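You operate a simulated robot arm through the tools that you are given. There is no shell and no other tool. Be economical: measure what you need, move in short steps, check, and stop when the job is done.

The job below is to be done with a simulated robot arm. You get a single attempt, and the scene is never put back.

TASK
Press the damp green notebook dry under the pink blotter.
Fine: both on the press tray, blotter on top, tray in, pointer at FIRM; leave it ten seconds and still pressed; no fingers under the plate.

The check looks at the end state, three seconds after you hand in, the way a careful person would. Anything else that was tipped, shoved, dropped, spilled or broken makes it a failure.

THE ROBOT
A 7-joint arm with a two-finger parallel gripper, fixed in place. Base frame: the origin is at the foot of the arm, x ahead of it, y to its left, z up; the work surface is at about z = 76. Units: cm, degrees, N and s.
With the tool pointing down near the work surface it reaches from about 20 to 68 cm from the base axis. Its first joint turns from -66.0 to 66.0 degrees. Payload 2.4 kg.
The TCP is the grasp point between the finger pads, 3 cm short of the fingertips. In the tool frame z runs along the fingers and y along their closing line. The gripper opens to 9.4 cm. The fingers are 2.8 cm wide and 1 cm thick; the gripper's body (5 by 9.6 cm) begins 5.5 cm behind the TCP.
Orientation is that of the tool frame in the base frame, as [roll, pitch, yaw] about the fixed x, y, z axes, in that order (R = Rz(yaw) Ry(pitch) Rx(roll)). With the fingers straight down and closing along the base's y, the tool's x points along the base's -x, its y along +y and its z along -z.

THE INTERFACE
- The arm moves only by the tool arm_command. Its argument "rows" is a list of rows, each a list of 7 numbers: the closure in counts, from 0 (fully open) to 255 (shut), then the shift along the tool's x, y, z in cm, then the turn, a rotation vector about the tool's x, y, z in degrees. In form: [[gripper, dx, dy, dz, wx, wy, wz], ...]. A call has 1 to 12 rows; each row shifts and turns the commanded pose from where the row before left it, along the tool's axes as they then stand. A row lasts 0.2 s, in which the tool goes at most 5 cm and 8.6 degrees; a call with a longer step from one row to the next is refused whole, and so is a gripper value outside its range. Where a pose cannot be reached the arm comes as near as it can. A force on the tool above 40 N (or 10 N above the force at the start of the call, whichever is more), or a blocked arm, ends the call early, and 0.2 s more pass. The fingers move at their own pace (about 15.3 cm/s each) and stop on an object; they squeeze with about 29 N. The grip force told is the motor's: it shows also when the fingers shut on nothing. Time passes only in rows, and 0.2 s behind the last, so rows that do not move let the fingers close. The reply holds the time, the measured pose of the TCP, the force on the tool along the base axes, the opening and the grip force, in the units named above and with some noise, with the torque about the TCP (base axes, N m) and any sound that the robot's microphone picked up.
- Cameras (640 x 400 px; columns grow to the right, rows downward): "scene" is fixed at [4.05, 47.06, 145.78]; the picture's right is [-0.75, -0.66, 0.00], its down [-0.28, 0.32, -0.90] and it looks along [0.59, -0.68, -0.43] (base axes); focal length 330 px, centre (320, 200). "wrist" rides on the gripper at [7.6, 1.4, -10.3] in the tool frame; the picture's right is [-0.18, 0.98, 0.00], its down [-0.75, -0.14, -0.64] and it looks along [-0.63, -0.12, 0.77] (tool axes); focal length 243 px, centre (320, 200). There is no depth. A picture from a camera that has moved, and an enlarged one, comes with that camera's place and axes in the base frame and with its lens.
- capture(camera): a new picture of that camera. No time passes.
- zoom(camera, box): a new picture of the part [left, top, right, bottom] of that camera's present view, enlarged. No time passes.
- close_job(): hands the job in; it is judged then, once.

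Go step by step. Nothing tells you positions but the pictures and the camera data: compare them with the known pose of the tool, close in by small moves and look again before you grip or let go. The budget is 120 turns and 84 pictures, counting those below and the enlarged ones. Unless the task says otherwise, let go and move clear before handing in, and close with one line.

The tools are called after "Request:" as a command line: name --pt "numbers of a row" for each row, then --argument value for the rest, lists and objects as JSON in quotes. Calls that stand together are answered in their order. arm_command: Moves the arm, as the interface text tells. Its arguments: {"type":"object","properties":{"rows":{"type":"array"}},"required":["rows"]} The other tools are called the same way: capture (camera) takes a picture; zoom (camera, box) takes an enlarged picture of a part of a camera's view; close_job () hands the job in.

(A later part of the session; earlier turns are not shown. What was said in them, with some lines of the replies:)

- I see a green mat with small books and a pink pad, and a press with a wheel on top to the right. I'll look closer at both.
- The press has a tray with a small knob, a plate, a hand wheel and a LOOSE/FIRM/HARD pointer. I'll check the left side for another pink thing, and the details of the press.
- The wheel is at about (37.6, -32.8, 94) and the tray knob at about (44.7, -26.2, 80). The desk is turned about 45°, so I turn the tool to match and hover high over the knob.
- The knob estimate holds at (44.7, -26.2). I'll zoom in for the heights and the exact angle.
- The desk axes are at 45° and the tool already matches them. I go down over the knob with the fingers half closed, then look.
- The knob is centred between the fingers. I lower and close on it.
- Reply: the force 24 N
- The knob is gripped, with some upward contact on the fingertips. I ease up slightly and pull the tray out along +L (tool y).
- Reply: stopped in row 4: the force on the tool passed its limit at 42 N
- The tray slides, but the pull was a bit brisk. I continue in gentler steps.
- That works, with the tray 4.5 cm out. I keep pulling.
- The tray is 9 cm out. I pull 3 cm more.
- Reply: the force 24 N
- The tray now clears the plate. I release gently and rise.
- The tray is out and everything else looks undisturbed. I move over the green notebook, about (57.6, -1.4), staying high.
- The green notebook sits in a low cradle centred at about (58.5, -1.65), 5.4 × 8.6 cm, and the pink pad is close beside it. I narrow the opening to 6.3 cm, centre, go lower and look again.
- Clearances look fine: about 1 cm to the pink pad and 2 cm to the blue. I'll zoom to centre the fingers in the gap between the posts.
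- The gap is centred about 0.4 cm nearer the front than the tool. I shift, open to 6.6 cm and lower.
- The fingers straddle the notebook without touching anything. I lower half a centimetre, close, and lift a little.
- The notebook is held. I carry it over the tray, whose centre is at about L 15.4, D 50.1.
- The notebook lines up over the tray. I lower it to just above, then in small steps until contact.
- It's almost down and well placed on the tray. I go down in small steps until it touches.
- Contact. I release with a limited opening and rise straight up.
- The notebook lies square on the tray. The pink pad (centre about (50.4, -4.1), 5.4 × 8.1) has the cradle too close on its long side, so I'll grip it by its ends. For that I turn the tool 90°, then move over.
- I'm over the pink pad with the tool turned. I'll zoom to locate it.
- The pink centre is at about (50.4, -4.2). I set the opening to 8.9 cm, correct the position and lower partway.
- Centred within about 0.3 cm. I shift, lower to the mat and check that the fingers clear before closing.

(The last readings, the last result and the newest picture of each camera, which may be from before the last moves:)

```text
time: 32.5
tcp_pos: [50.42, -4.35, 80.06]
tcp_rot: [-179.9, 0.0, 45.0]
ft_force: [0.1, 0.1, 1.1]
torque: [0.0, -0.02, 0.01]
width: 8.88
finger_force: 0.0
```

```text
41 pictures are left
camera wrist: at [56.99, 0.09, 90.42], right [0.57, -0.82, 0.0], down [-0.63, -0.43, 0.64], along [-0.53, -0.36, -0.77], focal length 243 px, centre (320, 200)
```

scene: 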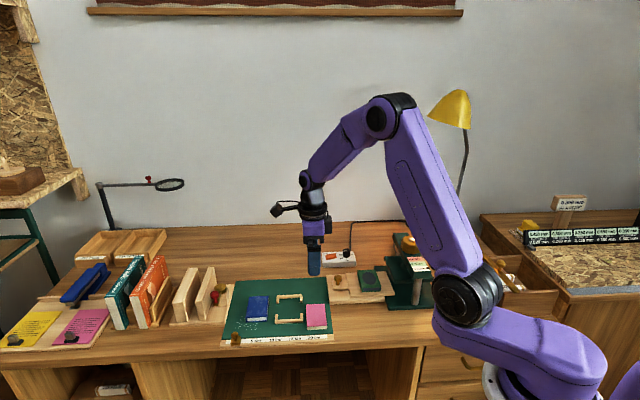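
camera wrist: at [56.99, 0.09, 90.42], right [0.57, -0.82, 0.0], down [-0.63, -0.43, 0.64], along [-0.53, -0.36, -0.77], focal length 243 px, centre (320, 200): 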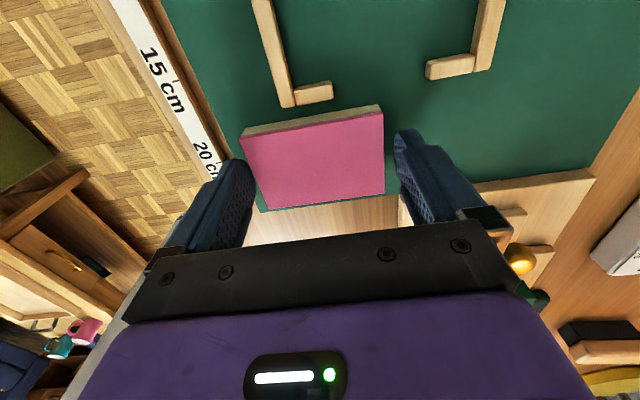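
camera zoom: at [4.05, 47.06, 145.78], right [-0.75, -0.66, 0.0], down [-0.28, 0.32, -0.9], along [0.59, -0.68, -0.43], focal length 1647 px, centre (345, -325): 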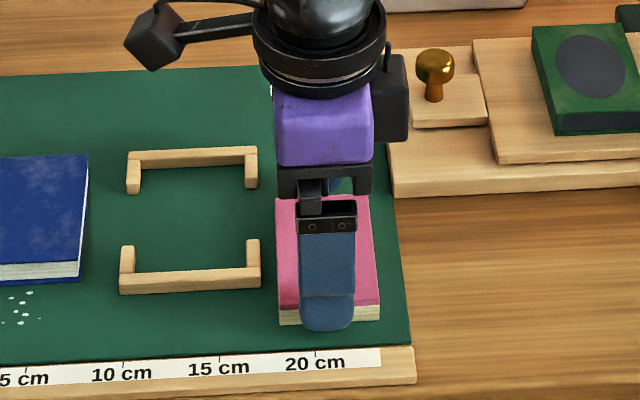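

The fingers straddle both ends cleanly. I lower a touch, close and lift.

Request:
arm_command --pt "14 0 0 0.3 0 0 0" --pt "255 0 0 0 0 0 0" --pt "255 0 0 0 0 0 0" --pt "255 0 0 0 0 0 0"

Request:
arm_command --pt "255 0 0 -0.5 0 0 0" --pt "255 0 0 -1 0 0 0" --pt "255 0 0 -2 0 0 0" --pt "255 0 0 -3 0 0 0" --pt "255 0 0 -3 0 0 0" --pt "255 0 0 -3 0 0 0"

Request:
zoom --camera "scene" --box '[265, 235, 365, 345]'

Request:
capture --camera "wrist"

```text
time: 33.5
tcp_pos: [50.4, -4.17, 79.76]
tcp_rot: [-179.8, 0.0, 45.0]
ft_force: [-1.3, -0.5, 3.9]
torque: [0.02, 0.14, 0.01]
width: 7.9
finger_force: 28.9
```

```text
time: 34.9
tcp_pos: [50.42, -4.09, 92.31]
tcp_rot: [-179.8, 0.2, 45.0]
ft_force: [0.2, -0.5, 0.5]
torque: [-0.01, -0.02, 0.02]
width: 7.91
finger_force: 28.6
```

```text
3.64 times, centred on (315, 290) of scene
camera zoom: at [4.05, 47.06, 145.78], right [-0.75, -0.66, 0.0], down [-0.28, 0.32, -0.9], along [0.59, -0.68, -0.43], focal length 1198 px, centre (338, -127)
```

zoom: 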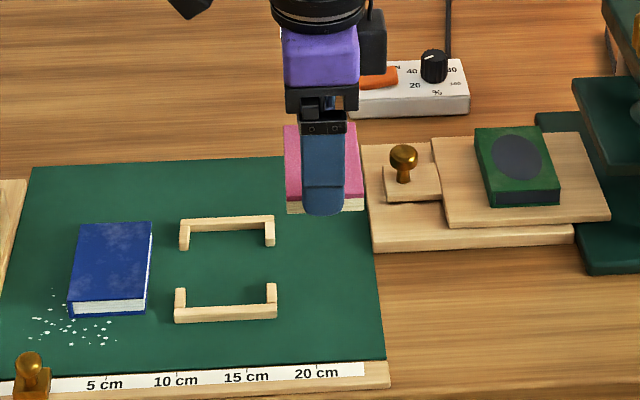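

```text
39 pictures are left
camera wrist: at [56.92, 0.23, 102.56], right [0.57, -0.82, 0.0], down [-0.63, -0.43, 0.64], along [-0.53, -0.36, -0.77], focal length 243 px, centre (320, 200)
```

wrist: 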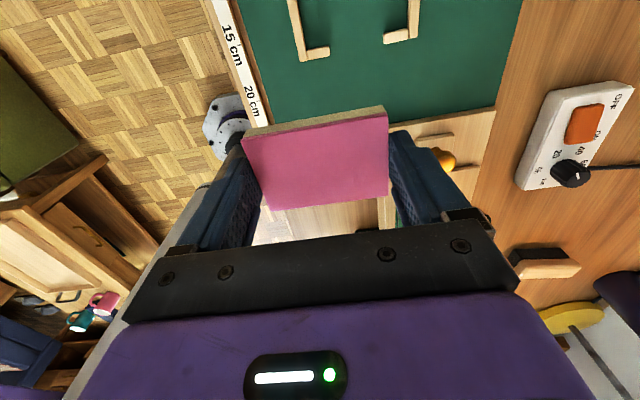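

The blotter is held level. The green notebook's centre is at L 15.3, D 50.2, so I carry the blotter above it.

Request:
arm_command --pt "255 -2.5 1.66 0 0 0 0" --pt "255 -2.5 1.66 0 0 0 0" --pt "255 -2.5 1.66 0 0 0 0" --pt "255 -2.5 1.67 0 0 0 0" --pt "255 -2.5 1.67 0 0 0 0" --pt "255 -2.48 1.67 0 0 0 0" --pt "255 -2.48 1.67 0 0 0 0" --pt "255 0 0 0 0 0 0"

Request:
capture --camera "wrist"

Request:
zoom --camera "scene" --box '[320, 215, 450, 315]'

```text
time: 36.7
tcp_pos: [46.46, -24.9, 92.22]
tcp_rot: [-179.8, 0.2, 45.0]
ft_force: [0.6, 0.6, 0.3]
torque: [-0.01, -0.03, 0.02]
width: 7.92
finger_force: 28.8
```

```text
38 pictures are left
camera wrist: at [52.95, -20.58, 102.55], right [0.57, -0.82, 0.0], down [-0.63, -0.43, 0.64], along [-0.53, -0.36, -0.77], focal length 243 px, centre (320, 200)
```

wrist: 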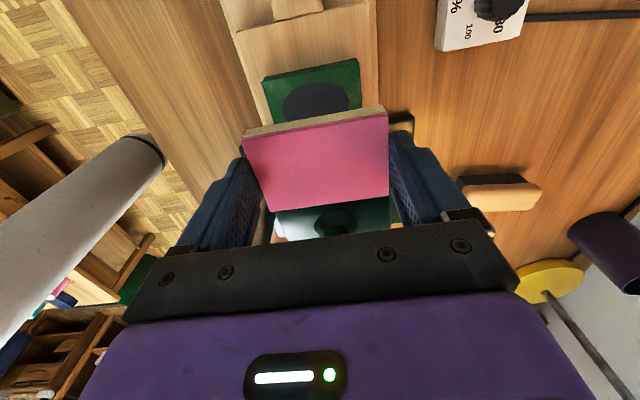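

```text
4.00 times, centred on (385, 265) of scene
camera zoom: at [4.06, 47.06, 145.78], right [-0.75, -0.66, 0.0], down [-0.28, 0.32, -0.9], along [0.59, -0.68, -0.43], focal length 1318 px, centre (60, -60)
```

zoom: 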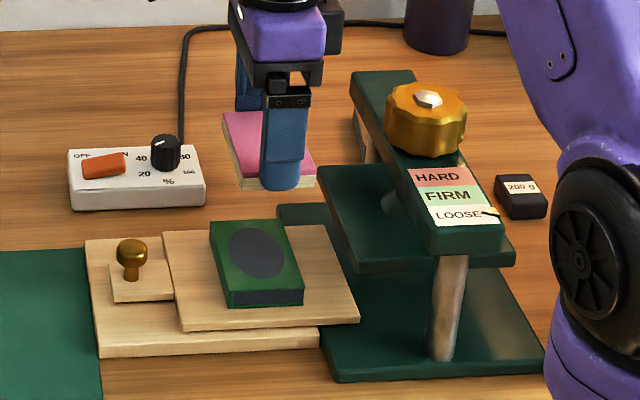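

Aligned. I lower to about 1 cm above the notebook and check.

Request:
arm_command --pt "255 0 -0.15 3 0 0 0" --pt "255 0 0 3 0 0 0" --pt "255 0 0 1.3 0 0 0" --pt "255 0 0 0 0 0 0"

Request:
capture --camera "wrist"

Request:
zoom --camera "scene" --box '[320, 215, 450, 315]'

```text
time: 37.7
tcp_pos: [46.3, -24.69, 84.86]
tcp_rot: [-179.9, 0.1, 45.0]
ft_force: [-0.1, -0.2, -0.2]
torque: [-0.01, 0.02, 0.0]
width: 7.9
finger_force: 28.9
```

```text
36 pictures are left
camera wrist: at [52.78, -20.35, 95.24], right [0.57, -0.82, 0.0], down [-0.63, -0.43, 0.64], along [-0.53, -0.36, -0.77], focal length 243 px, centre (320, 200)
```

wrist: 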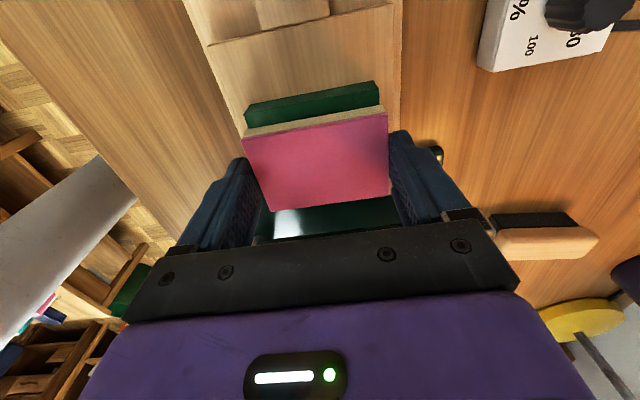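

```text
4.00 times, centred on (385, 265) of scene
camera zoom: at [4.05, 47.06, 145.78], right [-0.75, -0.66, 0.0], down [-0.28, 0.32, -0.9], along [0.59, -0.68, -0.43], focal length 1318 px, centre (60, -60)
```

zoom: 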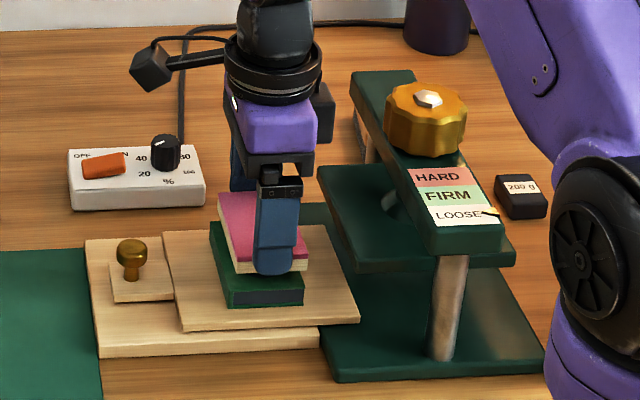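

The blotter sits about 0.4 cm off towards the press relative to the notebook. I shift 0.35 cm and lower until contact.

Request:
arm_command --pt "255 0.35 0 0.5 0 0 0" --pt "255 0 0 0.4 0 0 0" --pt "255 0 0 0.2 0 0 0" --pt "255 0 0 0 0 0 0"

Request:
zoom --camera "scene" --box '[350, 245, 410, 305]'

```text
time: 38.7
tcp_pos: [46.56, -24.39, 83.94]
tcp_rot: [-179.9, 0.0, 45.0]
ft_force: [0.2, -0.8, -0.7]
torque: [-0.02, 0.01, 0.03]
width: 7.9
finger_force: 29.2
```

```text
6.67 times, centred on (380, 275) of scene
camera zoom: at [4.05, 47.06, 145.78], right [-0.75, -0.66, 0.0], down [-0.28, 0.32, -0.9], along [0.59, -0.68, -0.43], focal length 2196 px, centre (-80, -300)
```

zoom: 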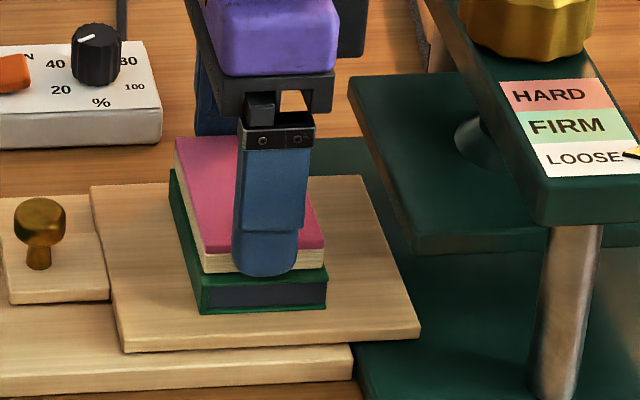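

Aligned well. I lower gently to contact.

Request:
arm_command --pt "255 0 0 0.2 0 0 0" --pt "255 0 0 0.2 0 0 0" --pt "255 0 0 0 0 0 0"

```text
time: 39.5
tcp_pos: [46.55, -24.48, 83.67]
tcp_rot: [179.9, -0.1, 45.0]
ft_force: [-3.1, 3.3, 24.4]
torque: [0.19, 0.32, 0.0]
width: 7.91
finger_force: 29.1
```

Contact. I relieve it slightly, release and rise.

Request:
arm_command --pt "255 0 0 -0.12 0 0 0" --pt "10 0 0 0 0 0 0" --pt "10 0 0 0 0 0 0" --pt "10 0 0 -1.5 0 0 0" --pt "10 0 0 -4 0 0 0" --pt "10 0 0 -4 0 0 0" --pt "10 0 0 -4 0 0 0"

Request:
zoom --camera "scene" --box '[320, 215, 450, 315]'

Request:
capture --camera "wrist"

```text
time: 41.1
tcp_pos: [46.61, -24.39, 97.13]
tcp_rot: [-179.8, 0.1, 45.1]
ft_force: [-0.4, -0.2, 0.6]
torque: [0.01, 0.01, 0.03]
width: 9.04
finger_force: 0.1
```

```text
4.00 times, centred on (385, 265) of scene
camera zoom: at [4.05, 47.06, 145.78], right [-0.75, -0.66, 0.0], down [-0.28, 0.32, -0.9], along [0.59, -0.68, -0.43], focal length 1318 px, centre (60, -60)
```

zoom: 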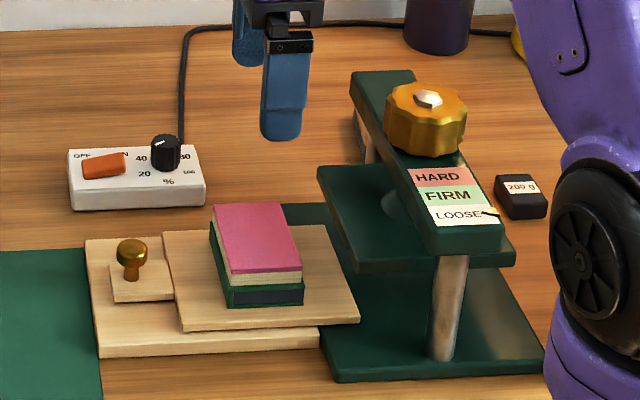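

```text
32 pictures are left
camera wrist: at [53.06, -20.03, 107.41], right [0.57, -0.82, 0.0], down [-0.63, -0.43, 0.64], along [-0.53, -0.36, -0.77], focal length 243 px, centre (320, 200)
```

wrist: 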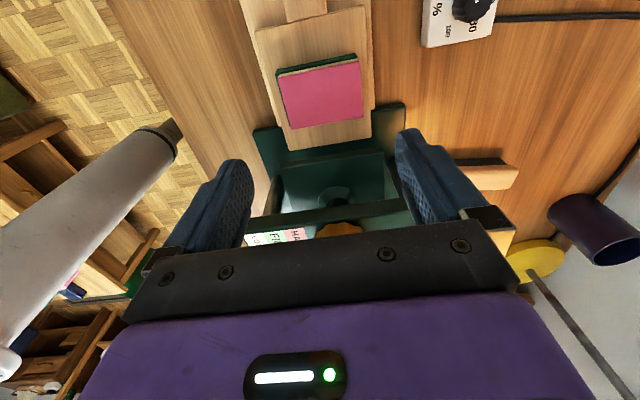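

The blotter lies flat and square on the notebook. To push the tray in, I move past the knob with closed fingers so I can push on its outer side.

Request:
arm_command --pt "255 2.5 0 0 0 0 0" --pt "255 2.5 0 0 0 0 0" --pt "255 2.5 0 0 0 0 0" --pt "255 2.5 0 0 0 0 0" --pt "255 2.5 0 0 0 0 0" --pt "255 0 0 4 0 0 0" --pt "255 0 0 4 0 0 0" --pt "255 0 0 4 0 0 0" --pt "255 0 0 0 0 0 0"

Request:
capture --camera "wrist"

Request:
zoom --camera "scene" --box '[300, 225, 430, 315]'

```text
time: 43.1
tcp_pos: [55.21, -15.54, 85.26]
tcp_rot: [-179.8, 0.0, 45.0]
ft_force: [-1.1, -1.0, 0.0]
torque: [0.0, -0.01, -0.01]
width: 0.0
finger_force: 28.3
```

```text
31 pictures are left
camera wrist: at [61.77, -11.24, 95.53], right [0.57, -0.82, 0.0], down [-0.63, -0.43, 0.64], along [-0.53, -0.36, -0.77], focal length 243 px, centre (320, 200)
```

wrist: 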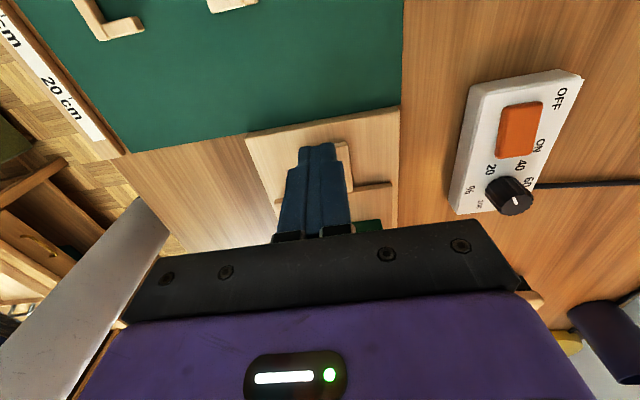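

```text
4.44 times, centred on (365, 270) of scene
camera zoom: at [4.05, 47.06, 145.78], right [-0.75, -0.66, 0.0], down [-0.28, 0.32, -0.9], along [0.59, -0.68, -0.43], focal length 1464 px, centre (120, -111)
```

zoom: 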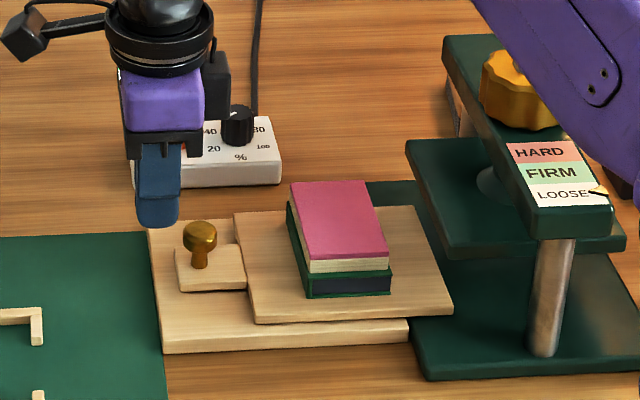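

The closed fingers are just beyond the knob. I lower them, then push slowly.

Request:
arm_command --pt "255 0 0.15 1.5 0 0 0" --pt "255 0 0 1.3 0 0 0" --pt "255 0 0 0.5 0 0 0" --pt "255 -0.3 0 0 0 0 0" --pt "255 -0.3 0 0 0 0 0" --pt "255 -0.3 0 0 0 0 0" --pt "255 -0.3 0 0 0 0 0" --pt "255 -0.3 0 0 0 0 0" --pt "255 -0.3 0 0 0 0 0" --pt "255 0 0 0 0 0 0"

Request:
zoom --camera "scene" --box '[300, 225, 430, 315]'

```text
time: 45.3
tcp_pos: [54.16, -17.02, 81.81]
tcp_rot: [-179.9, 0.0, 45.0]
ft_force: [0.3, 0.2, 0.5]
torque: [0.01, -0.02, -0.01]
width: 0.0
finger_force: 28.8
```

```text
4.44 times, centred on (365, 270) of scene
camera zoom: at [4.05, 47.06, 145.78], right [-0.75, -0.66, 0.0], down [-0.28, 0.32, -0.9], along [0.59, -0.68, -0.43], focal length 1464 px, centre (120, -111)
```

zoom: 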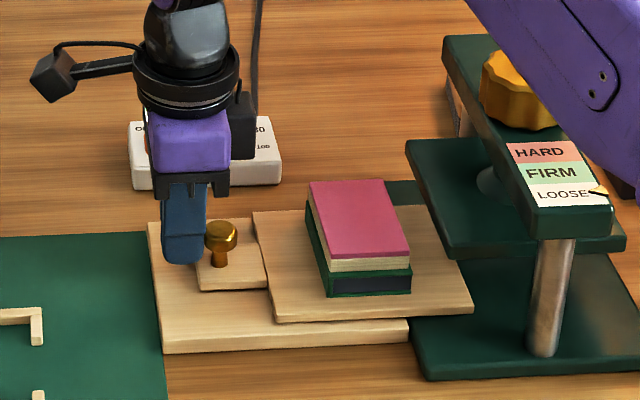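

The tray follows smoothly. I push up to the plate edge and check the clearance under the plate.

Request:
arm_command --pt "255 -0.2 0 0 0 0 0" --pt "255 -0.3 0 0 0 0 0" --pt "255 -0.3 0 0 0 0 0" --pt "255 -0.3 0 0 0 0 0" --pt "255 -0.3 0 0 0 0 0" --pt "255 -0.2 0 0 0 0 0" --pt "255 0 0 0 0 0 0"

Request:
zoom --camera "scene" --box '[350, 235, 450, 315]'

```text
time: 46.9
tcp_pos: [53.03, -18.21, 81.8]
tcp_rot: [-179.8, 0.1, 45.0]
ft_force: [1.0, 0.2, -0.8]
torque: [0.0, -0.02, 0.03]
width: 0.01
finger_force: 29.3
```

```text
5.00 times, centred on (400, 275) of scene
camera zoom: at [4.06, 47.06, 145.78], right [-0.75, -0.66, 0.0], down [-0.28, 0.32, -0.9], along [0.59, -0.68, -0.43], focal length 1647 px, centre (-80, -175)
```

zoom: 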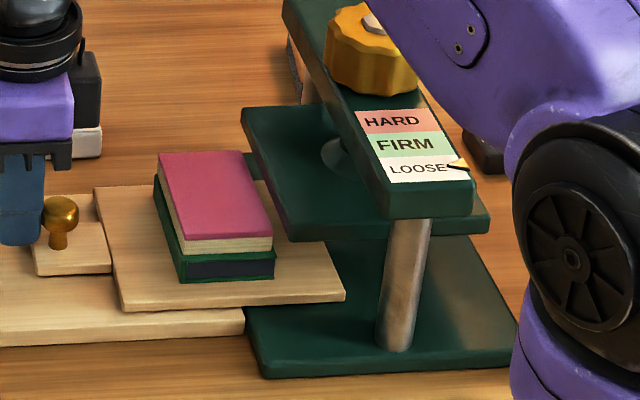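

The plate clears the stack by well over a centimetre. I continue pushing.

Request:
arm_command --pt "255 -0.2 0 0 0 0 0" --pt "255 -0.4 0 0 0 0 0" --pt "255 -0.4 0 0 0 0 0" --pt "255 -0.4 0 0 0 0 0" --pt "255 -0.4 0 0 0 0 0" --pt "255 -0.4 0 0 0 0 0" --pt "255 -0.4 0 0 0 0 0" --pt "255 -0.4 0 0 0 0 0" --pt "255 -0.4 0 0 0 0 0" --pt "255 -0.4 0 0 0 0 0" --pt "255 -0.2 0 0 0 0 0"

Request:
arm_command --pt "255 -0.2 0 0 0 0 0" --pt "255 -0.4 0 0 0 0 0" --pt "255 -0.4 0 0 0 0 0" --pt "255 -0.4 0 0 0 0 0" --pt "255 -0.4 0 0 0 0 0" --pt "255 -0.4 0 0 0 0 0" --pt "255 -0.4 0 0 0 0 0" --pt "255 -0.4 0 0 0 0 0" --pt "255 -0.3 0 0 0 0 0" --pt "255 0 0 0 0 0 0"

Request:
zoom --camera "scene" --box '[350, 235, 450, 315]'

```text
time: 49.3
tcp_pos: [50.17, -20.98, 81.77]
tcp_rot: [-179.8, 0.0, 45.0]
ft_force: [0.8, 0.4, 0.5]
torque: [0.03, -0.05, -0.05]
width: 0.0
finger_force: 29.1
```

```text
time: 51.5
tcp_pos: [47.94, -23.41, 81.74]
tcp_rot: [-179.8, 0.1, 45.0]
ft_force: [-0.3, 0.6, 0.8]
torque: [0.0, -0.04, -0.01]
width: 0.0
finger_force: 28.8
```

```text
5.00 times, centred on (400, 275) of scene
camera zoom: at [4.05, 47.06, 145.78], right [-0.75, -0.66, 0.0], down [-0.28, 0.32, -0.9], along [0.59, -0.68, -0.43], focal length 1647 px, centre (-80, -175)
```

zoom: 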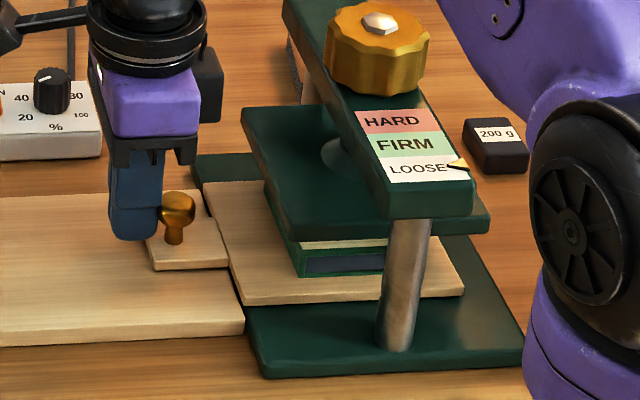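

It's nearly in. About 1.8 cm remains to the tray's original place, so I push on slowly and watch the force.

Request:
arm_command --pt "255 -0.2 0 0 0 0 0" --pt "255 -0.3 0 0 0 0 0" --pt "255 -0.3 0 0 0 0 0" --pt "255 -0.3 0 0 0 0 0" --pt "255 -0.3 0 0 0 0 0" --pt "255 -0.2 0 0 0 0 0" --pt "255 0 0 0 0 0 0"

Request:
zoom --camera "scene" --box '[350, 235, 450, 315]'

```text
time: 53.1
tcp_pos: [46.77, -24.34, 81.78]
tcp_rot: [-179.7, 0.1, 45.0]
ft_force: [-0.1, 0.9, -0.3]
torque: [0.01, -0.01, 0.0]
width: 0.0
finger_force: 29.3
```

```text
5.00 times, centred on (400, 275) of scene
camera zoom: at [4.05, 47.06, 145.78], right [-0.75, -0.66, 0.0], down [-0.28, 0.32, -0.9], along [0.59, -0.68, -0.43], focal length 1647 px, centre (-80, -175)
```

zoom: 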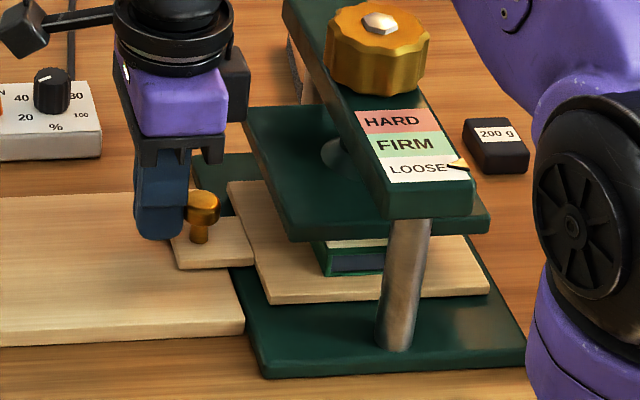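

The knob and tray corner are back at their original pixels. I give a small extra push to feel for a stop.

Request:
arm_command --pt "255 -0.2 0 0 0 0 0" --pt "255 -0.15 0 0 0 0 0" --pt "255 0 0 0 0 0 0"

```text
time: 53.9
tcp_pos: [46.6, -24.54, 81.91]
tcp_rot: [-180.0, 0.1, 45.3]
ft_force: [8.1, 11.6, 4.6]
torque: [0.12, -0.07, -0.06]
width: 0.03
finger_force: 28.8
```

The tray is against its stop. I back off, rise, then move over the wheel and turn the tool back to leave room for a clockwise stroke.

Request:
arm_command --pt "255 0.5 0 0 0 0 0" --pt "255 1.0 0 0 0 0 0" --pt "255 0.5 0 -3 0 0 0" --pt "255 0 0 -4.5 0 0 0" --pt "255 0 0 -4.5 0 0 0" --pt "255 0 0 -4.5 0 0 0" --pt "255 0 0 -4.5 0 0 0" --pt "0 0 0 -4 0 0 0"

Request:
arm_command --pt "0 0 0 0 0 0 -8.44" --pt "0 0 0 0 0 0 -8.44" --pt "0 0 0 0 0 0 -8.44" --pt "0 0 0 0 0 0 -8.44" --pt "0 0 0 0 0 0 -8.44" --pt "0 0 0 0 0 0 -8.44" --pt "0 0 0 0 0 0 -8.44" --pt "0 0 0 0 0 0 -8.44" --pt "0 0 0 0 0 0 -8.44" --pt "0 0 0 0 0 0 -8.44" --pt "0 0 0 0 0 0 -8.44" --pt "0 0 0 0 0 0 -8.44"

Request:
arm_command --pt "0 0 0 0 0 0 -8.44" --pt "0 0 0 0 0 0 -8.44" --pt "0 0 0 0 0 0 -8.44" --pt "0 0 0 0 0 0 -8.44" --pt "0 0 0 0 0 0 0"

```text
time: 55.7
tcp_pos: [48.02, -23.23, 107.09]
tcp_rot: [-179.8, 0.1, 45.0]
ft_force: [0.3, 0.2, -0.4]
torque: [0.01, 0.01, 0.0]
width: 9.4
finger_force: 0.0
```

```text
time: 58.3
tcp_pos: [48.04, -23.32, 106.76]
tcp_rot: [-180.0, -0.2, 146.5]
ft_force: [0.0, -0.3, -0.4]
torque: [0.03, -0.04, 0.01]
width: 9.41
finger_force: 0.0
```

```text
time: 59.5
tcp_pos: [47.99, -23.34, 106.84]
tcp_rot: [179.9, -0.1, -179.8]
ft_force: [-0.8, 0.2, 0.7]
torque: [0.0, 0.01, -0.01]
width: 9.39
finger_force: 0.0
```

Now over the wheel.

Request:
arm_command --pt "0 2.6 -2.36 0 0 0 0" --pt "0 2.6 -2.36 0 0 0 0" --pt "0 2.6 -2.36 0 0 0 0" --pt "0 2.6 -2.36 0 0 0 0" --pt "0 0 0 0 0 0 0"

Request:
capture --camera "wrist"

Request:
zoom --camera "scene" --box '[350, 215, 450, 315]'

```text
time: 60.7
tcp_pos: [37.63, -32.71, 107.05]
tcp_rot: [179.9, 0.0, -180.0]
ft_force: [-0.8, 0.2, 0.8]
torque: [0.03, 0.01, -0.01]
width: 9.4
finger_force: 0.1
```

```text
25 pictures are left
camera wrist: at [30.14, -31.37, 117.28], right [0.18, 0.98, 0.0], down [0.76, -0.14, 0.64], along [0.63, -0.12, -0.77], focal length 243 px, centre (320, 200)
```

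wrist: 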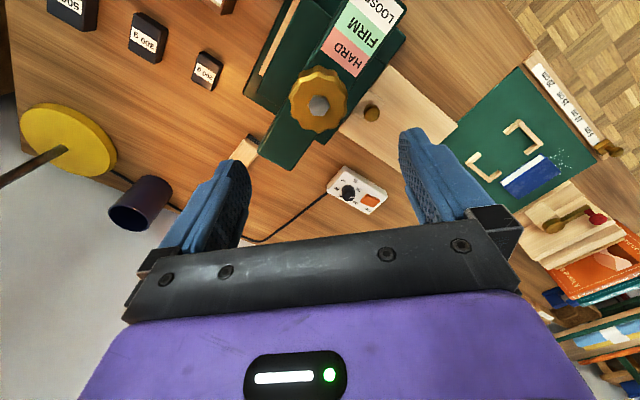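

```text
4.00 times, centred on (400, 265) of scene
camera zoom: at [4.05, 47.06, 145.78], right [-0.75, -0.66, 0.0], down [-0.28, 0.32, -0.9], along [0.59, -0.68, -0.43], focal length 1318 px, centre (0, -60)
```

zoom: 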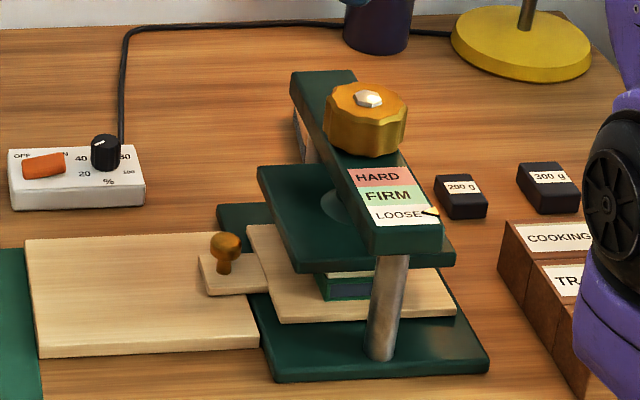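

The wheel is centred under the tool. I turn back another 45° for stroke room and lower to just above the rim.

Request:
arm_command --pt "30 0 0 0 0 0 -7.5" --pt "30 0 0 0 0 0 -7.5" --pt "30 0 0 0 0 0 -7.5" --pt "30 0 0 0 0 0 -7.5" --pt "30 0 0 0 0 0 -7.5" --pt "30 0 0 0 0 0 -7.5" --pt "30 0 0 3 0 0 0" --pt "30 0 0 3 0 0 0" --pt "30 0 0 2.5 0 0 0" --pt "30 0 0 0 0 0 0"

Request:
capture --camera "wrist"

Request:
zoom --camera "scene" --box '[350, 205, 470, 305]'

```text
time: 62.9
tcp_pos: [37.55, -32.47, 98.35]
tcp_rot: [179.7, -0.1, -134.8]
ft_force: [0.4, 0.2, 0.8]
torque: [0.01, 0.0, -0.03]
width: 8.26
finger_force: 0.1
```

```text
23 pictures are left
camera wrist: at [31.26, -36.87, 108.61], right [-0.57, 0.82, 0.0], down [0.63, 0.43, 0.64], along [0.53, 0.36, -0.77], focal length 243 px, centre (320, 200)
```

wrist: 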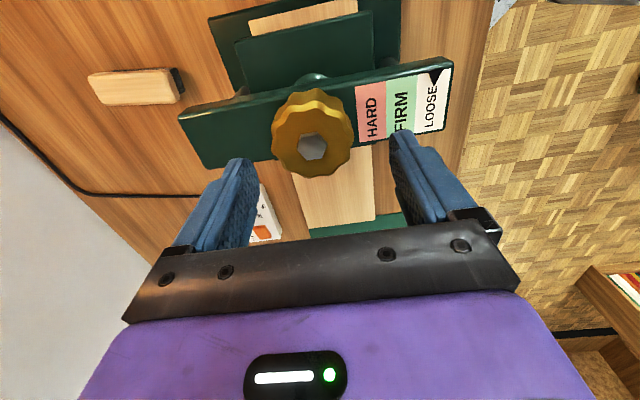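

```text
4.00 times, centred on (410, 255) of scene
camera zoom: at [4.05, 47.06, 145.78], right [-0.75, -0.66, 0.0], down [-0.28, 0.32, -0.9], along [0.59, -0.68, -0.43], focal length 1318 px, centre (-40, -20)
```

zoom: 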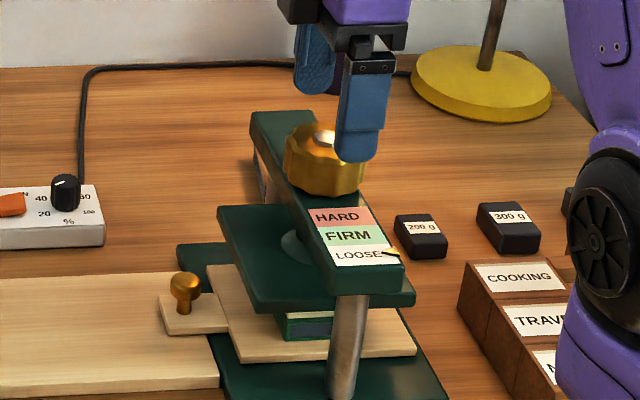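

The orientation works and the wheel is centred within about 0.2 cm. I lower around the rim carefully.

Request:
arm_command --pt "30 0 -0.2 1 0 0 0" --pt "30 0 0 1 0 0 0" --pt "30 0 0 0.8 0 0 0" --pt "30 0 0 0.6 0 0 0" --pt "30 0 0 0 0 0 0"

Request:
zoom --camera "scene" --box '[370, 205, 450, 285]'

```text
time: 64.1
tcp_pos: [37.69, -32.87, 94.97]
tcp_rot: [179.8, -0.1, -135.0]
ft_force: [-0.5, 0.0, -0.8]
torque: [0.0, -0.03, 0.0]
width: 8.29
finger_force: 0.1
```

```text
5.00 times, centred on (410, 245) of scene
camera zoom: at [4.05, 47.06, 145.78], right [-0.75, -0.66, 0.0], down [-0.28, 0.32, -0.9], along [0.59, -0.68, -0.43], focal length 1647 px, centre (-130, -25)
```

zoom: 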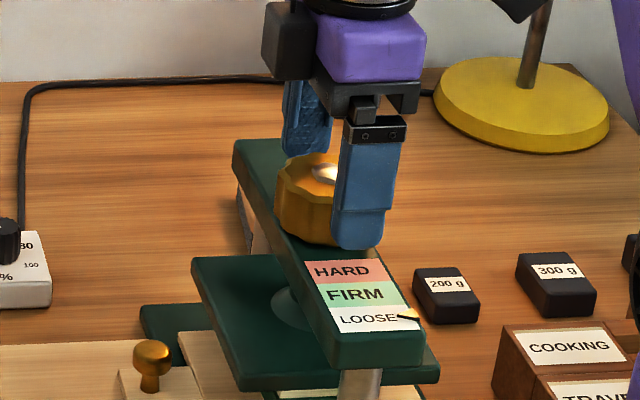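

The fingers straddle the wheel just above the bar. I close and make a first small clockwise turn.

Request:
arm_command --pt "255 0 0 0 0 0 0" --pt "255 0 0 0 0 0 0" --pt "255 0 0 0 0 0 0" --pt "255 0 0 0 0 0 5" --pt "255 0 0 0 0 0 5" --pt "255 0 0 0 0 0 5" --pt "255 0 0 0 0 0 5" --pt "255 0 0 0 0 0 0"

Request:
zoom --camera "scene" --box '[370, 225, 450, 305]'

```text
time: 65.9
tcp_pos: [37.8, -33.01, 94.87]
tcp_rot: [179.9, -0.1, -155.0]
ft_force: [9.5, -2.6, -6.8]
torque: [-0.75, -0.61, 0.02]
width: 5.57
finger_force: 45.1
```

```text
5.00 times, centred on (410, 265) of scene
camera zoom: at [4.09, 47.05, 145.78], right [-0.75, -0.66, 0.0], down [-0.28, 0.32, -0.9], along [0.59, -0.68, -0.43], focal length 1647 px, centre (-130, -125)
```

zoom: 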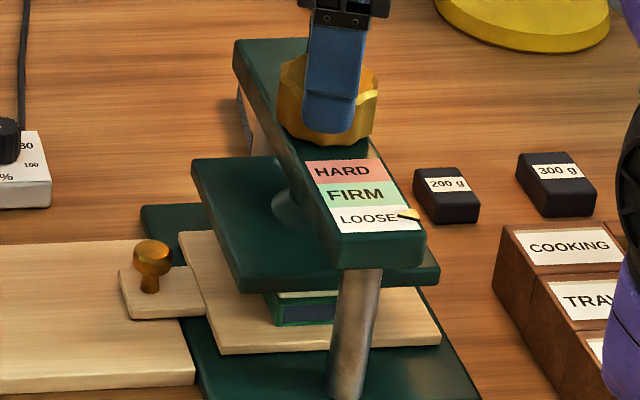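

The wheel turns freely. I turn further and watch the forces and the pointer.

Request:
arm_command --pt "255 0 0 0 0 0 5" --pt "255 0 0 0 0 0 8" --pt "255 0 0 0 0 0 8" --pt "255 0 0 0 0 0 8" --pt "255 0 0 0 0 0 8" --pt "255 0 0 0 0 0 8" --pt "255 0 0 0 0 0 8" --pt "255 0 0 0 0 0 8" --pt "255 0 0 0 0 0 8" --pt "255 0 0 0 0 0 0"

Request:
zoom --camera "scene" --box '[370, 225, 450, 305]'

```text
time: 68.1
tcp_pos: [37.89, -32.92, 94.91]
tcp_rot: [180.0, -0.2, 135.9]
ft_force: [16.6, 4.6, 10.1]
torque: [1.36, -0.09, -0.01]
width: 5.57
finger_force: 45.0
```

```text
5.00 times, centred on (410, 265) of scene
camera zoom: at [4.09, 47.08, 145.77], right [-0.75, -0.66, 0.0], down [-0.28, 0.32, -0.9], along [0.59, -0.68, -0.43], focal length 1647 px, centre (-130, -125)
```

zoom: 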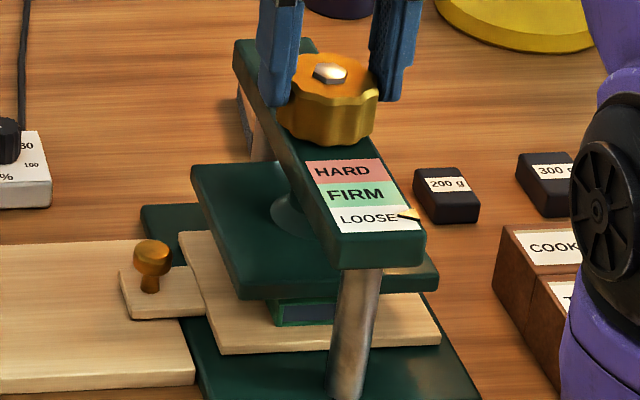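

The plate is coming down, so the direction is right, and the pointer is still at LOOSE. I turn more.

Request:
arm_command --pt "255 0 0 0 0 0 5" --pt "255 0 0 0 0 0 8" --pt "255 0 0 0 0 0 8" --pt "255 0 0 0 0 0 8" --pt "255 0 0 0 0 0 8" --pt "255 0 0 0 0 0 8" --pt "255 0 0 0 0 0 0"

Request:
arm_command --pt "255 0 0 0 0 0 5" --pt "255 0 0 0 0 0 8" --pt "255 0 0 0 0 0 8" --pt "255 0 0 0 0 0 8" --pt "255 0 0 0 0 0 8" --pt "255 0 0 0 0 0 8" --pt "255 0 0 0 0 0 0"

Request:
zoom --camera "scene" --box '[370, 225, 450, 305]'

```text
time: 69.7
tcp_pos: [37.79, -32.88, 94.88]
tcp_rot: [-179.9, 0.0, 91.1]
ft_force: [21.5, 0.7, 4.6]
torque: [0.42, -0.88, 0.0]
width: 5.59
finger_force: 45.5
```

```text
time: 71.3
tcp_pos: [37.9, -32.81, 94.95]
tcp_rot: [-180.0, 0.2, 46.0]
ft_force: [26.4, 4.9, -5.5]
torque: [-0.49, -0.78, -0.03]
width: 5.55
finger_force: 44.3
```

```text
5.00 times, centred on (410, 265) of scene
camera zoom: at [4.13, 47.07, 145.77], right [-0.75, -0.66, 0.0], down [-0.28, 0.32, -0.9], along [0.59, -0.68, -0.43], focal length 1647 px, centre (-130, -125)
```

zoom: 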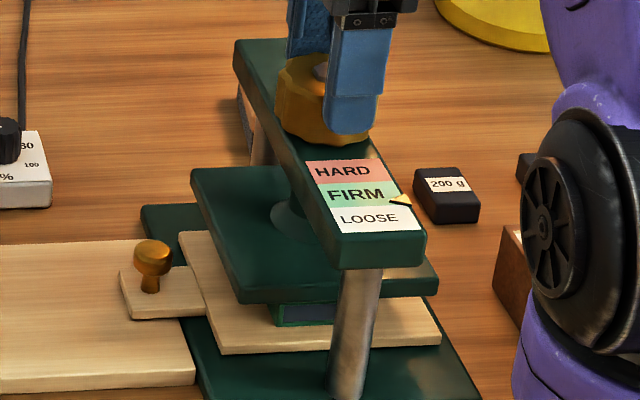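

The pointer has risen towards FIRM. I'll look closely.

Request:
zoom --camera "scene" --box '[404, 250, 434, 275]'

```text
16.00 times, centred on (419, 262) of scene
camera zoom: at [4.13, 47.07, 145.77], right [-0.75, -0.66, 0.0], down [-0.28, 0.32, -0.9], along [0.59, -0.68, -0.43], focal length 5271 px, centre (-1264, -800)
```

zoom: 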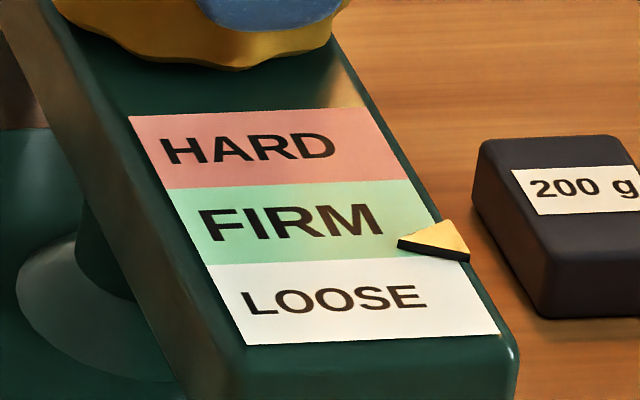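

The tip is in the lower part of the FIRM band. I turn about 12° more towards its middle, easing the side force.

Request:
arm_command --pt "255 0.1 0.11 0 0 0 4" --pt "255 0 0 0 0 0 4" --pt "255 0 0 0 0 0 4" --pt "255 0 0 0 0 0 0"

Request:
zoom --camera "scene" --box '[404, 250, 434, 275]'

```text
time: 72.3
tcp_pos: [37.81, -32.91, 94.86]
tcp_rot: [-179.8, 0.1, 34.0]
ft_force: [17.8, 7.9, -10.4]
torque: [-0.38, -1.07, 0.0]
width: 5.55
finger_force: 44.8
```

```text
16.00 times, centred on (419, 262) of scene
camera zoom: at [4.11, 47.07, 145.77], right [-0.75, -0.66, 0.0], down [-0.28, 0.32, -0.9], along [0.59, -0.68, -0.43], focal length 5271 px, centre (-1264, -800)
```

zoom: 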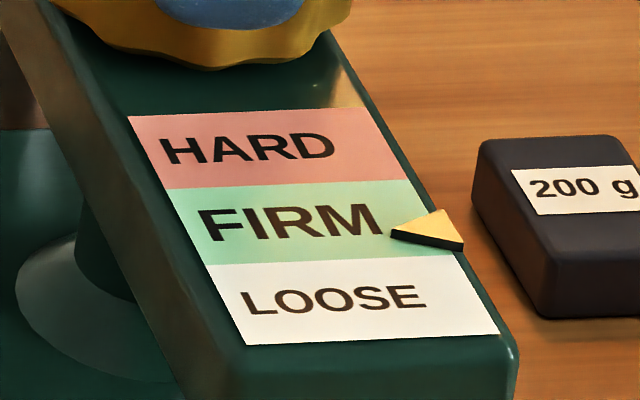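

The pointer moves about 0.8 px per degree here. I turn 18° more to the band's middle.

Request:
arm_command --pt "255 0.05 0.07 0 0 0 4.5" --pt "255 0 0 0 0 0 4.5" --pt "255 0 0 0 0 0 4.5" --pt "255 0 0 0 0 0 4.5" --pt "255 0 0 0 0 0 0"

Request:
zoom --camera "scene" --box '[404, 250, 434, 275]'

```text
time: 73.5
tcp_pos: [37.77, -32.98, 94.89]
tcp_rot: [-179.7, 0.1, 16.1]
ft_force: [4.1, 9.1, -4.6]
torque: [0.31, 0.02, 0.03]
width: 5.55
finger_force: 45.2
```

```text
16.00 times, centred on (419, 262) of scene
camera zoom: at [4.07, 47.08, 145.77], right [-0.75, -0.66, 0.0], down [-0.28, 0.32, -0.9], along [0.59, -0.68, -0.43], focal length 5271 px, centre (-1264, -800)
```

zoom: 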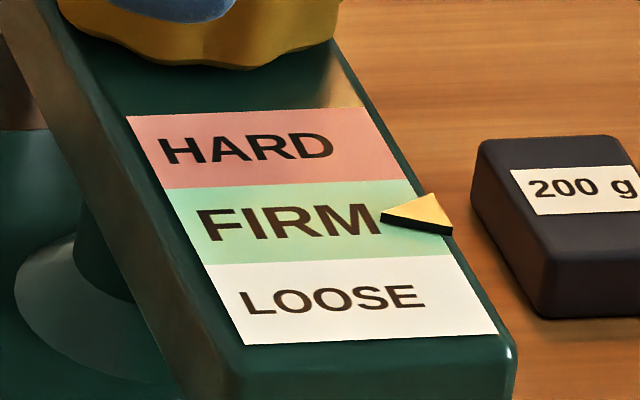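

The pointer is at the middle of FIRM. I release the wheel straight open and rise clear.

Request:
arm_command --pt "30 0 0 0 0 0 0" --pt "30 0 0 0 0 0 0" --pt "30 0 0 -2 0 0 0" --pt "30 0 0 -4 0 0 0" --pt "30 0 0 -4 0 0 0" --pt "30 0 0 -4 0 0 0" --pt "30 0 0 -4 0 0 0" --pt "30 0 0 0 0 0 0"

Request:
zoom --camera "scene" --box '[370, 225, 450, 305]'

Request:
zoom --camera "scene" --box '[404, 250, 434, 275]'

```text
time: 75.3
tcp_pos: [38.09, -32.87, 112.96]
tcp_rot: [-179.9, 0.0, 16.1]
ft_force: [-0.7, 0.4, -0.1]
torque: [-0.02, 0.02, -0.01]
width: 8.3
finger_force: 0.0
```

```text
5.00 times, centred on (410, 265) of scene
camera zoom: at [4.05, 47.06, 145.78], right [-0.75, -0.66, 0.0], down [-0.28, 0.32, -0.9], along [0.59, -0.68, -0.43], focal length 1647 px, centre (-130, -125)
```

zoom: 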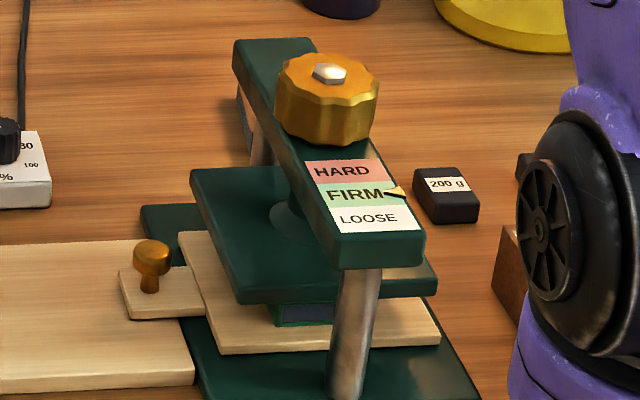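

```text
16.00 times, centred on (419, 262) of scene
camera zoom: at [4.05, 47.06, 145.78], right [-0.75, -0.66, 0.0], down [-0.28, 0.32, -0.9], along [0.59, -0.68, -0.43], focal length 5271 px, centre (-1264, -800)
```

zoom: 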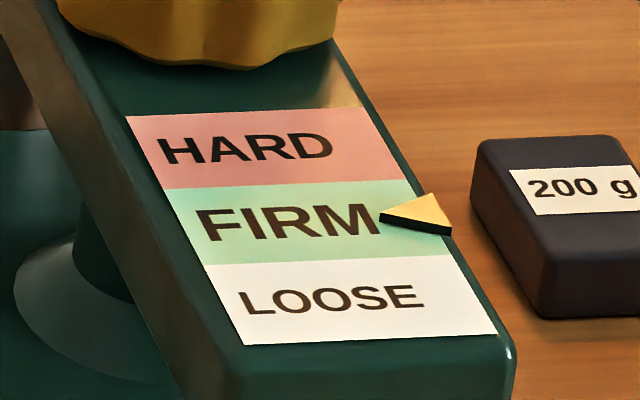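

The pointer holds at FIRM with the gripper clear. I now wait more than ten seconds.

Request:
arm_command --pt "0 0 0 0 0 0 0" --pt "0 0 0 0 0 0 0" --pt "0 0 0 0 0 0 0" --pt "0 0 0 0 0 0 0" --pt "0 0 0 0 0 0 0" --pt "0 0 0 0 0 0 0" --pt "0 0 0 0 0 0 0" --pt "0 0 0 0 0 0 0" --pt "0 0 0 0 0 0 0" --pt "0 0 0 0 0 0 0" --pt "0 0 0 0 0 0 0" --pt "0 0 0 0 0 0 0"

Request:
arm_command --pt "0 0 0 0 0 0 0" --pt "0 0 0 0 0 0 0" --pt "0 0 0 0 0 0 0" --pt "0 0 0 0 0 0 0" --pt "0 0 0 0 0 0 0" --pt "0 0 0 0 0 0 0" --pt "0 0 0 0 0 0 0" --pt "0 0 0 0 0 0 0" --pt "0 0 0 0 0 0 0" --pt "0 0 0 0 0 0 0" --pt "0 0 0 0 0 0 0" --pt "0 0 0 0 0 0 0"

Request:
arm_command --pt "0 0 0 0 0 0 0" --pt "0 0 0 0 0 0 0" --pt "0 0 0 0 0 0 0" --pt "0 0 0 0 0 0 0" --pt "0 0 0 0 0 0 0" --pt "0 0 0 0 0 0 0" --pt "0 0 0 0 0 0 0" --pt "0 0 0 0 0 0 0" --pt "0 0 0 0 0 0 0" --pt "0 0 0 0 0 0 0" --pt "0 0 0 0 0 0 0" --pt "0 0 0 0 0 0 0"

Request:
arm_command --pt "0 0 0 0 0 0 0" --pt "0 0 0 0 0 0 0" --pt "0 0 0 0 0 0 0" --pt "0 0 0 0 0 0 0" --pt "0 0 0 0 0 0 0" --pt "0 0 0 0 0 0 0" --pt "0 0 0 0 0 0 0" --pt "0 0 0 0 0 0 0" --pt "0 0 0 0 0 0 0" --pt "0 0 0 0 0 0 0" --pt "0 0 0 0 0 0 0" --pt "0 0 0 0 0 0 0"

Request:
arm_command --pt "0 0 0 0 0 0 0" --pt "0 0 0 0 0 0 0" --pt "0 0 0 0 0 0 0" --pt "0 0 0 0 0 0 0" --pt "0 0 0 0 0 0 0" --pt "0 0 0 0 0 0 0" --pt "0 0 0 0 0 0 0" --pt "0 0 0 0 0 0 0" --pt "0 0 0 0 0 0 0" --pt "0 0 0 0 0 0 0" --pt "0 0 0 0 0 0 0" --pt "0 0 0 0 0 0 0"

Request:
capture --camera "scene"

Request:
zoom --camera "scene" --box '[370, 235, 450, 305]'

```text
time: 77.9
tcp_pos: [38.18, -32.91, 112.87]
tcp_rot: [-179.9, 0.2, 16.0]
ft_force: [0.1, -0.8, 0.2]
torque: [-0.05, 0.02, -0.04]
width: 9.38
finger_force: 0.1
```

```text
time: 80.5
tcp_pos: [38.14, -32.87, 112.96]
tcp_rot: [-179.8, 0.1, 16.1]
ft_force: [-0.1, 0.4, 0.0]
torque: [0.01, 0.01, 0.02]
width: 9.38
finger_force: 0.1
```

```text
time: 83.1
tcp_pos: [38.28, -32.82, 112.94]
tcp_rot: [-179.9, 0.0, 16.1]
ft_force: [-0.9, -1.7, -0.5]
torque: [0.0, 0.01, 0.06]
width: 9.4
finger_force: 0.0
```

```text
time: 85.7
tcp_pos: [38.2, -32.77, 112.94]
tcp_rot: [180.0, 0.1, 16.1]
ft_force: [-0.5, -0.4, -0.2]
torque: [-0.01, -0.01, 0.01]
width: 9.41
finger_force: 0.0
```

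```text
time: 88.3
tcp_pos: [38.12, -32.91, 113.04]
tcp_rot: [-179.9, 0.2, 16.2]
ft_force: [0.6, -0.1, -0.3]
torque: [0.0, -0.04, 0.05]
width: 9.4
finger_force: 0.1
```

```text
12 pictures are left
```

scene: 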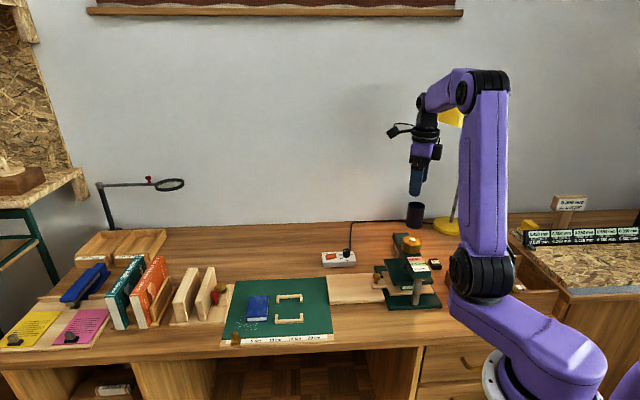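

```text
5.71 times, centred on (410, 270) of scene
camera zoom: at [4.05, 47.06, 145.78], right [-0.75, -0.66, 0.0], down [-0.28, 0.32, -0.9], along [0.59, -0.68, -0.43], focal length 1883 px, centre (-194, -200)
```

zoom: 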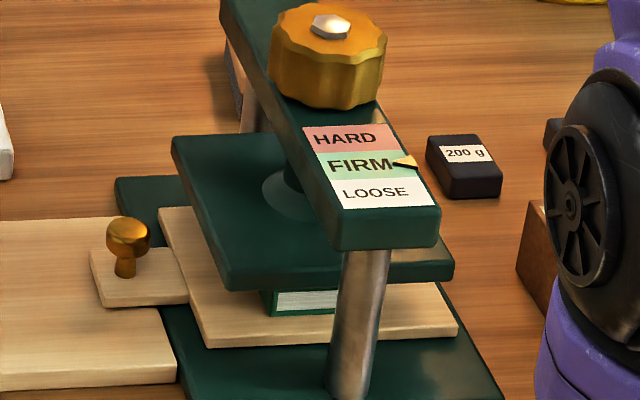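

After more than ten seconds the notebook's page edges have gone from dark to white. The pointer is still at FIRM, the tray is in, the gripper is clear, and nothing else has moved, so I hand in.

Request:
close_job

```text
The job is handed in.
```

The green notebook is under the pink blotter on the press tray, with the tray in. It was pressed at FIRM for over ten seconds, is still pressed, and the gripper is clear.
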